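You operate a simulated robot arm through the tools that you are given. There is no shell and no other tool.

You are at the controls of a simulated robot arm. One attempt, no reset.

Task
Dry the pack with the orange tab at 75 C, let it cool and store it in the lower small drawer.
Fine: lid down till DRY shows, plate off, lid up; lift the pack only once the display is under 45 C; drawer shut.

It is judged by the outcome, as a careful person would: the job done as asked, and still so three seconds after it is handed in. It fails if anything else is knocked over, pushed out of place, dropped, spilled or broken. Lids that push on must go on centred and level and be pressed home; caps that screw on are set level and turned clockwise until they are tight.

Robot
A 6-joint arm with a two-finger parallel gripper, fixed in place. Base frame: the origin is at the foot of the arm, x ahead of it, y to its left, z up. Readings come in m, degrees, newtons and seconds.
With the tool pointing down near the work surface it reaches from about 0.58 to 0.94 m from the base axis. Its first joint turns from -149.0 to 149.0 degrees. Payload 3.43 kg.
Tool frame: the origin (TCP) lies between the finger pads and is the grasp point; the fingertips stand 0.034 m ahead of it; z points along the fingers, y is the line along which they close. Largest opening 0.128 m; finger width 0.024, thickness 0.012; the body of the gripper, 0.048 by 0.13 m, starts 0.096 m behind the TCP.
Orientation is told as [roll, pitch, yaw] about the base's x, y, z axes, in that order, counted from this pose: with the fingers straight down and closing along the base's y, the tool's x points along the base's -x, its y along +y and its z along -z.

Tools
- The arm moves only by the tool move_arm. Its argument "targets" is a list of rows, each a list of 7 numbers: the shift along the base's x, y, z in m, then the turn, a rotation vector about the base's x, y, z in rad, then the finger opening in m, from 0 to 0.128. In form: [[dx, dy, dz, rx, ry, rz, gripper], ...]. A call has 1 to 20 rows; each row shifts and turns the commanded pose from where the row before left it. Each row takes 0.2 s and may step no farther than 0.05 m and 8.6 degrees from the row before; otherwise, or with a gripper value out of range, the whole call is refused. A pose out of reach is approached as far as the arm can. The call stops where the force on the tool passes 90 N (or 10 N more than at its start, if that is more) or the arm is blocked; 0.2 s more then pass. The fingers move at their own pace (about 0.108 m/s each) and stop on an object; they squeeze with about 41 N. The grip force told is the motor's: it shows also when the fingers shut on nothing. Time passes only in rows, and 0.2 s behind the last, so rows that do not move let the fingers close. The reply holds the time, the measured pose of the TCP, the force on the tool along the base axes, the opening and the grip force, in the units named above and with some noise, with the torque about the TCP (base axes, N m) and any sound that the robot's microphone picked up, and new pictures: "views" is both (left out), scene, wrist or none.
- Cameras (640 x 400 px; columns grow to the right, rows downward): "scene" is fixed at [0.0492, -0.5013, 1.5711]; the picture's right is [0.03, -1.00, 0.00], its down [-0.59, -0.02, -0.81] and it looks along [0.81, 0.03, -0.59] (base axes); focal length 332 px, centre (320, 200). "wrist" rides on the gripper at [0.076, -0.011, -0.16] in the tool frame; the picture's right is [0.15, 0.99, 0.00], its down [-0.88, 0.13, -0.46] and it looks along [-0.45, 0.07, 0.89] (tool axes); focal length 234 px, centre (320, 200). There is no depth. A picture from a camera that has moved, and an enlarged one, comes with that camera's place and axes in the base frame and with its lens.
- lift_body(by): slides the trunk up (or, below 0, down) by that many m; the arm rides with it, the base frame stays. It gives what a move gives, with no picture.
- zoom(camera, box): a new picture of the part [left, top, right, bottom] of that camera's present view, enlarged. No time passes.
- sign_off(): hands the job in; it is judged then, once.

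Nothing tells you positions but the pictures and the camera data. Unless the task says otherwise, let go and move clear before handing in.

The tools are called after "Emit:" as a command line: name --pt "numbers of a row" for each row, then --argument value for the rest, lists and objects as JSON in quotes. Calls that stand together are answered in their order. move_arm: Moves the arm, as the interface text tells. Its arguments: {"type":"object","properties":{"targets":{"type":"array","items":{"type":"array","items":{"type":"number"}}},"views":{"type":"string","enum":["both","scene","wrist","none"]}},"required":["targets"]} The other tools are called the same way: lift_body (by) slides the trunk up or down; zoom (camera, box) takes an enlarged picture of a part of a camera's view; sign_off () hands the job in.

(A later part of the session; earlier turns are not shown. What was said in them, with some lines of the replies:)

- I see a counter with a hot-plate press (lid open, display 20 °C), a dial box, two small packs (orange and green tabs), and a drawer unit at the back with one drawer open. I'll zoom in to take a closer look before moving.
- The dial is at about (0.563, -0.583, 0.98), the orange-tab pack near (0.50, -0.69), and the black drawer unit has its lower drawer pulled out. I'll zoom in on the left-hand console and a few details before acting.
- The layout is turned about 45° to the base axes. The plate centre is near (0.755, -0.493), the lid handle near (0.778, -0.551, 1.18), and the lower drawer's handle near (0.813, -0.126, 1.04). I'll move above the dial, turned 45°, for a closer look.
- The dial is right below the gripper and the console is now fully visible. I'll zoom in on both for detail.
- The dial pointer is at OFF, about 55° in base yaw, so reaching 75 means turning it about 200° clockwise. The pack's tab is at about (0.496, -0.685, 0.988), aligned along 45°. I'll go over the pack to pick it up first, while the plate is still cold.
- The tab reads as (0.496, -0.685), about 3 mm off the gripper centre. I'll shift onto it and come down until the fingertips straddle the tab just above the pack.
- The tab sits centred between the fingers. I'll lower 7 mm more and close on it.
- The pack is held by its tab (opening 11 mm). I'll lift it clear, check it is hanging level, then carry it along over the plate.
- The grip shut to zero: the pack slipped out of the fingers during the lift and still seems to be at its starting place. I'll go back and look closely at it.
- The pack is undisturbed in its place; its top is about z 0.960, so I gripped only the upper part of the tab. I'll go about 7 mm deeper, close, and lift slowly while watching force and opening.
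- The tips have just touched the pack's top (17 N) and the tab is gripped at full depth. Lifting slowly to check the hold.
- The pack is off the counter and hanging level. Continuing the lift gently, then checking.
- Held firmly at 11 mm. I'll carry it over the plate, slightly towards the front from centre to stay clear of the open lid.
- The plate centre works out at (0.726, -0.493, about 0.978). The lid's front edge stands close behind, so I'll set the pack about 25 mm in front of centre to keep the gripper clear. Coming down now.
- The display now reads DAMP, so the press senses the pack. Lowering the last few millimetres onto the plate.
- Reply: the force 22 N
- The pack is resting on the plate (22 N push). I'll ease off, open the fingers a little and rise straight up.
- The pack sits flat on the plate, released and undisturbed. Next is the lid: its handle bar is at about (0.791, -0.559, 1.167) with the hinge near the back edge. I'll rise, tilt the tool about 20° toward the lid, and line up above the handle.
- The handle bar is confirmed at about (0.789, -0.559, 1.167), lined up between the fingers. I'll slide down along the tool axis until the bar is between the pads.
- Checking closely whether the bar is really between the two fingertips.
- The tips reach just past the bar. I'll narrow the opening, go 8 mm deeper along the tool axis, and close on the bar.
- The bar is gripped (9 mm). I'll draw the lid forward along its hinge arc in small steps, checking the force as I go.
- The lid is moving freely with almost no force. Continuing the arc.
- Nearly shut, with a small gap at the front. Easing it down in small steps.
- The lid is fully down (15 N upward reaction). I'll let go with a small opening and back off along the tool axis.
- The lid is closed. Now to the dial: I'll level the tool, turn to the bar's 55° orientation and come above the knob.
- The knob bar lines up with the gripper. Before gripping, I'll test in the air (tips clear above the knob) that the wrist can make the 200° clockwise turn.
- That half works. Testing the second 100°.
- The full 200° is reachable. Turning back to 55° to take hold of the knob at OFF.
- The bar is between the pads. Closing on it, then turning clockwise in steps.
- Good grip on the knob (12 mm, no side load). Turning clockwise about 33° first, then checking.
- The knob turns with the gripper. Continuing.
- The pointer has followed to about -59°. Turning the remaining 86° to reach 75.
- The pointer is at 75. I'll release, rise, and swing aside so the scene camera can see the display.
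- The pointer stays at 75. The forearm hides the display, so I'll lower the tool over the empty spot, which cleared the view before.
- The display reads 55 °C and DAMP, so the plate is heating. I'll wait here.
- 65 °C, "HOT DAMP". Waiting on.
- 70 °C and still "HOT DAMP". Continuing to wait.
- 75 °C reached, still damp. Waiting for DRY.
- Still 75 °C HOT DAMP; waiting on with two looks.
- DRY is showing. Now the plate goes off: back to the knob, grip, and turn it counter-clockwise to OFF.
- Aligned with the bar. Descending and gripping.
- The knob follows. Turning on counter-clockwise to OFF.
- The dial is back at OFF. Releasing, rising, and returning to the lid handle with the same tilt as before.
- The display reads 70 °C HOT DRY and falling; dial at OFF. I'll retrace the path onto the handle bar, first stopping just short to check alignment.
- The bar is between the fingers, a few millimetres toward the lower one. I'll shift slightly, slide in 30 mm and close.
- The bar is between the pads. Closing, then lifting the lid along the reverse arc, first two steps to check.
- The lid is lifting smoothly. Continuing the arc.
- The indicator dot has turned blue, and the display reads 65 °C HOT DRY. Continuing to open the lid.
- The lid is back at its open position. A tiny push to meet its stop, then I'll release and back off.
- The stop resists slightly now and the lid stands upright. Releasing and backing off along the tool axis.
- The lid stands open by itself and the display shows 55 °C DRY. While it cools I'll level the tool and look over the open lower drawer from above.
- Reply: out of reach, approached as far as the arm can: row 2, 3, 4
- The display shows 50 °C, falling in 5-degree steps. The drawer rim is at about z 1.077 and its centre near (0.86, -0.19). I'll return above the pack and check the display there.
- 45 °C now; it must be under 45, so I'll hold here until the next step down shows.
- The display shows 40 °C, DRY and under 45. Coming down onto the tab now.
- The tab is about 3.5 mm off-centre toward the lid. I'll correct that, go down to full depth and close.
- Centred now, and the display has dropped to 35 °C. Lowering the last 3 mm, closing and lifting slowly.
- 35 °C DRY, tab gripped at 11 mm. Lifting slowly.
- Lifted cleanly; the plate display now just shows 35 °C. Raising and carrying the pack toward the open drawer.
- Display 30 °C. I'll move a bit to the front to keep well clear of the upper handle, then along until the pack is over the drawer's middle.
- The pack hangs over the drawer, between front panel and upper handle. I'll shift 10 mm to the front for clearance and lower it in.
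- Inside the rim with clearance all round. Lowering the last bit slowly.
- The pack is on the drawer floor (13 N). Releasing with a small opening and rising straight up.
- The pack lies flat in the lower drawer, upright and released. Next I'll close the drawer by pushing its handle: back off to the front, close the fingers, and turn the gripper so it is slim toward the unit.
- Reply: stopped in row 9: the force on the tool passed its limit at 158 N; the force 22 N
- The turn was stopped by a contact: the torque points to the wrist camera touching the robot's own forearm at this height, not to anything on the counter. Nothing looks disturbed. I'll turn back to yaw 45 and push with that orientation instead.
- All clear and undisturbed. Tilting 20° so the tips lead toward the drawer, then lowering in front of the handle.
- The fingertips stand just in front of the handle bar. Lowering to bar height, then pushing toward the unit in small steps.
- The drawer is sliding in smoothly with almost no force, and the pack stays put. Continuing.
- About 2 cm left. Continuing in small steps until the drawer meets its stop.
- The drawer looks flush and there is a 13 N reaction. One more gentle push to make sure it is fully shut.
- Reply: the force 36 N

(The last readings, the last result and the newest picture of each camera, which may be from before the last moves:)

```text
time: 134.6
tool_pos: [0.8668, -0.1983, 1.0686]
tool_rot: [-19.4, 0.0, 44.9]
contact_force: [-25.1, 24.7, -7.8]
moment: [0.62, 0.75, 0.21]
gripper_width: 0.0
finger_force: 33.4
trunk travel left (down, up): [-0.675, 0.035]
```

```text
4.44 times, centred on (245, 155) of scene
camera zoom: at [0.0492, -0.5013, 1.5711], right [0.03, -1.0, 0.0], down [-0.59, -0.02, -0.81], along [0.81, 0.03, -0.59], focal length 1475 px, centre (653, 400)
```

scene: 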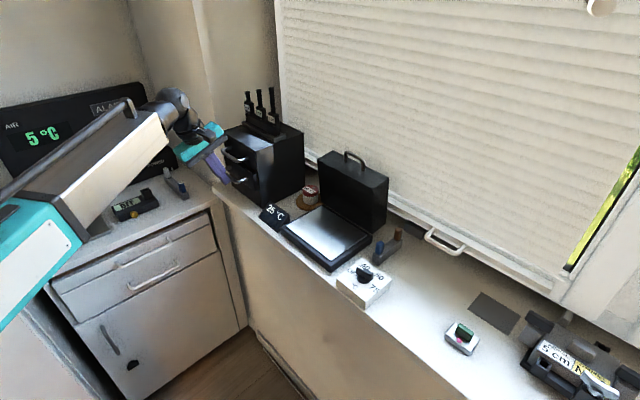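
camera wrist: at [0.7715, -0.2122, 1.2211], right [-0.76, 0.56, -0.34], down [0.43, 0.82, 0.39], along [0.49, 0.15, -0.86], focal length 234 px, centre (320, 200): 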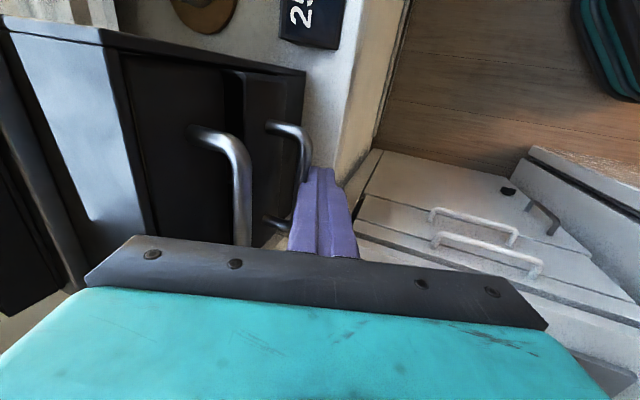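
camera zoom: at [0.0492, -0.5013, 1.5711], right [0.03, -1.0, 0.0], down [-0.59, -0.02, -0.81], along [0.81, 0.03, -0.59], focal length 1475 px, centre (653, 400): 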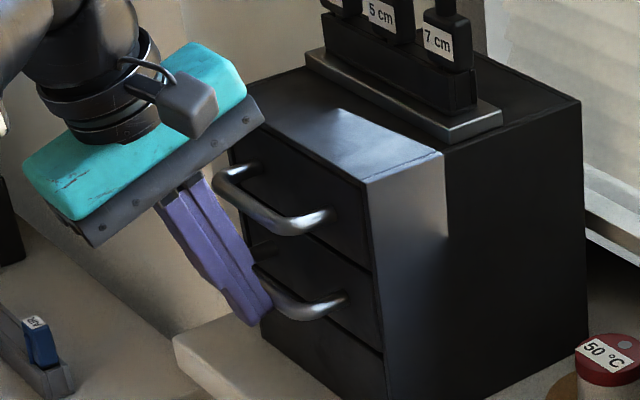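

The drawer is firmly against its stop. Backing away from the handle, then rising clear.

Emit:
move_arm --pt "-0.005 0.005 0 0 0 0 0" --pt "-0.01 0.01 0 0 0 0 0" --pt "-0.015 0.015 0 0 0 0 0" --pt "-0.015 0.015 0.02 0 0 0 0" --pt "-0.015 0.015 0.03 0 0 0 0" --pt "-0.015 0.015 0.03 0.0617 0.0617 0 0" --pt "0 0 0.03 0.0617 0.0617 0 0" --pt "0 0 0.02 0.0617 0.0617 0 0" --pt "0 0 0 0.0617 0.0617 0 0" --views "both"

Emit:
zoom --camera "scene" --box '[180, 90, 400, 280]'

Emit:
zoom --camera "scene" --box '[0, 60, 210, 260]'

Emit:
zoom --camera "wrist" --box '[60, 0, 400, 240]'

```text
time: 136.6
tool_pos: [0.7968, -0.1276, 1.1978]
tool_rot: [0.1, -0.1, 44.8]
contact_force: [0.7, 0.8, 0.0]
moment: [-0.02, 0.01, -0.01]
gripper_width: 0.0
finger_force: 32.3
trunk travel left (down, up): [-0.675, 0.035]
camera wrist: at [0.7507, -0.1902, 1.3576], right [-0.8, 0.6, 0.0], down [0.53, 0.71, 0.46], along [0.27, 0.37, -0.89], focal length 234 px, centre (320, 200)
```

scene: 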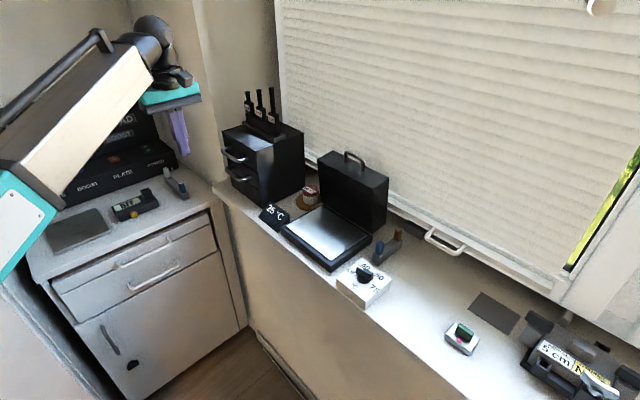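
wrist: 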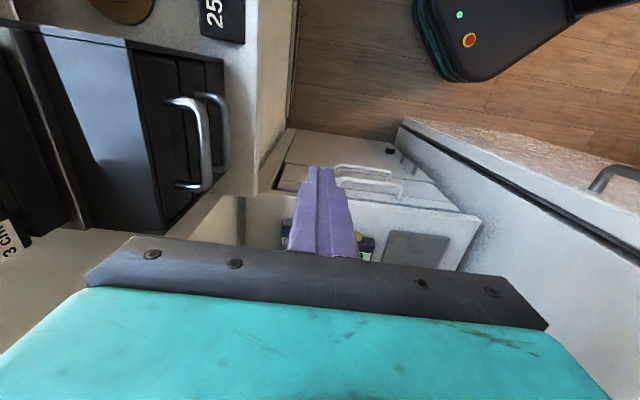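

```text
2.11 times, centred on (290, 185) of scene
camera zoom: at [0.0492, -0.5013, 1.5711], right [0.03, -1.0, 0.0], down [-0.59, -0.02, -0.81], along [0.81, 0.03, -0.59], focal length 698 px, centre (383, 232)
```

zoom: 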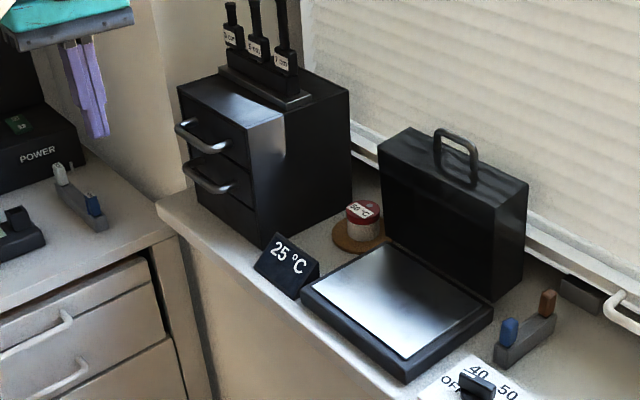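

```text
2.00 times, centred on (105, 160) of scene
camera zoom: at [0.0492, -0.5013, 1.5711], right [0.03, -1.0, 0.0], down [-0.59, -0.02, -0.81], along [0.81, 0.03, -0.59], focal length 664 px, centre (750, 280)
```

zoom: 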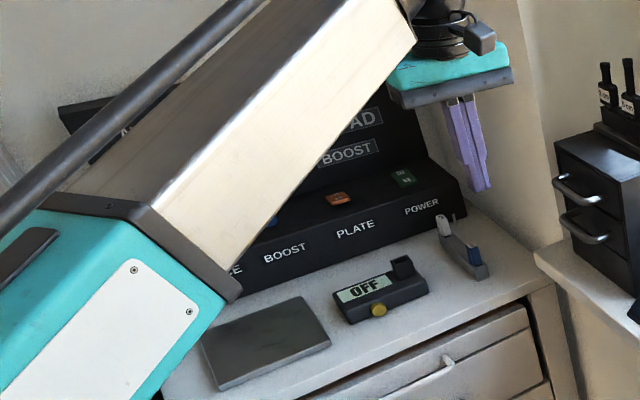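

```text
1.67 times, centred on (230, 120) of wrist
camera zoom: at [0.7507, -0.1902, 1.3576], right [-0.8, 0.6, 0.0], down [0.53, 0.71, 0.46], along [0.27, 0.37, -0.89], focal length 390 px, centre (470, 333)
```

zoom: 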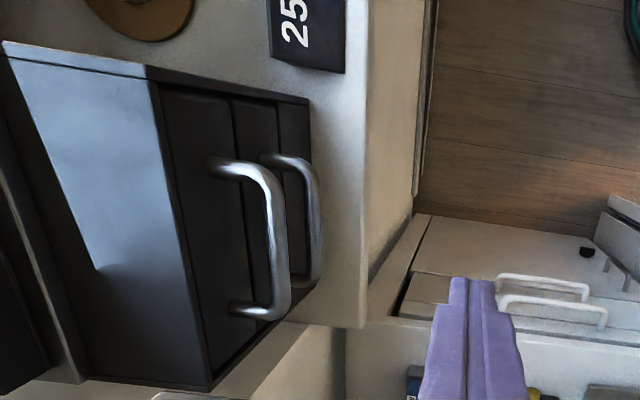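

Both small drawers are flush and the lid is up, with the display at 25 °C. One last look at the dial and the remaining items before handing in.

Emit:
zoom --camera "scene" --box '[320, 230, 500, 370]'

Emit:
zoom --camera "scene" --box '[210, 110, 300, 210]'

```text
2.86 times, centred on (410, 300) of scene
camera zoom: at [0.0492, -0.5013, 1.5711], right [0.03, -1.0, 0.0], down [-0.59, -0.02, -0.81], along [0.81, 0.03, -0.59], focal length 948 px, centre (63, -86)
```

zoom: 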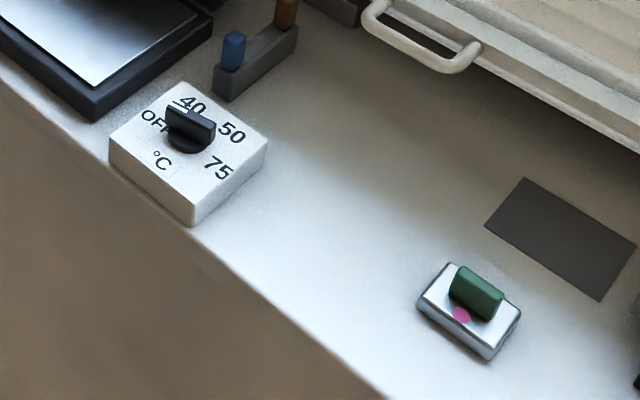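

```text
4.00 times, centred on (255, 160) of scene
camera zoom: at [0.0492, -0.5013, 1.5711], right [0.03, -1.0, 0.0], down [-0.59, -0.02, -0.81], along [0.81, 0.03, -0.59], focal length 1327 px, centre (580, 360)
```

zoom: 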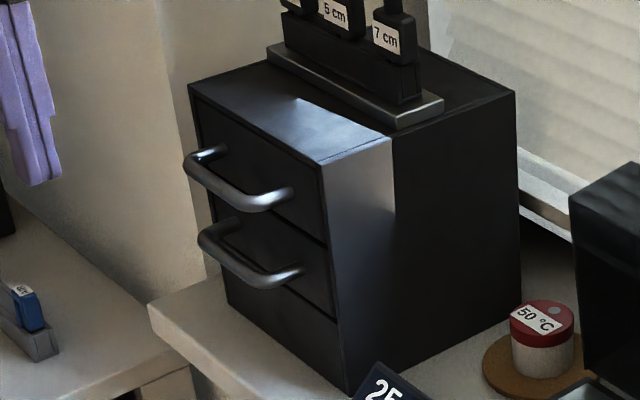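

The dial is at OFF, the lid is up, and the dried pack is in the closed lower small drawer. The green pack and everything else are in place, and the arm is clear, so I'm handing in.

Emit:
sign_off

```text
The job is handed in.
```

The orange-tab pack is dried, cooled and stored in the lower small drawer, and I have handed the job in.

- **Drying:** I put the pack on the plate with the lid down and the dial at 75. The display reached 75 °C and then showed DRY, and the pack's indicator dot turned from pink to blue.
- **Cooling:** I turned the dial to OFF and raised the lid. I went down for the pack once the display showed 40 °C, and it read 35 °C when I lifted it.
- **Storing:** The pack lies flat in the lower small drawer, which is pushed shut against its stop.

Two things went wrong along the way:
- **First grip:** My first hold on the tab slipped as I lifted. The pack stayed where it was, and a deeper grip held.
- **Overload stop:** While turning the gripper near the drawer, the arm stopped on a 158 N overload. From the force readings I think the wrist camera touched the robot's own forearm. Nothing on the counter looked disturbed afterwards.

At hand-in the lid was up, the dial was at OFF and the arm was clear. The green-tab pack and the other items I could see looked to be where they started.
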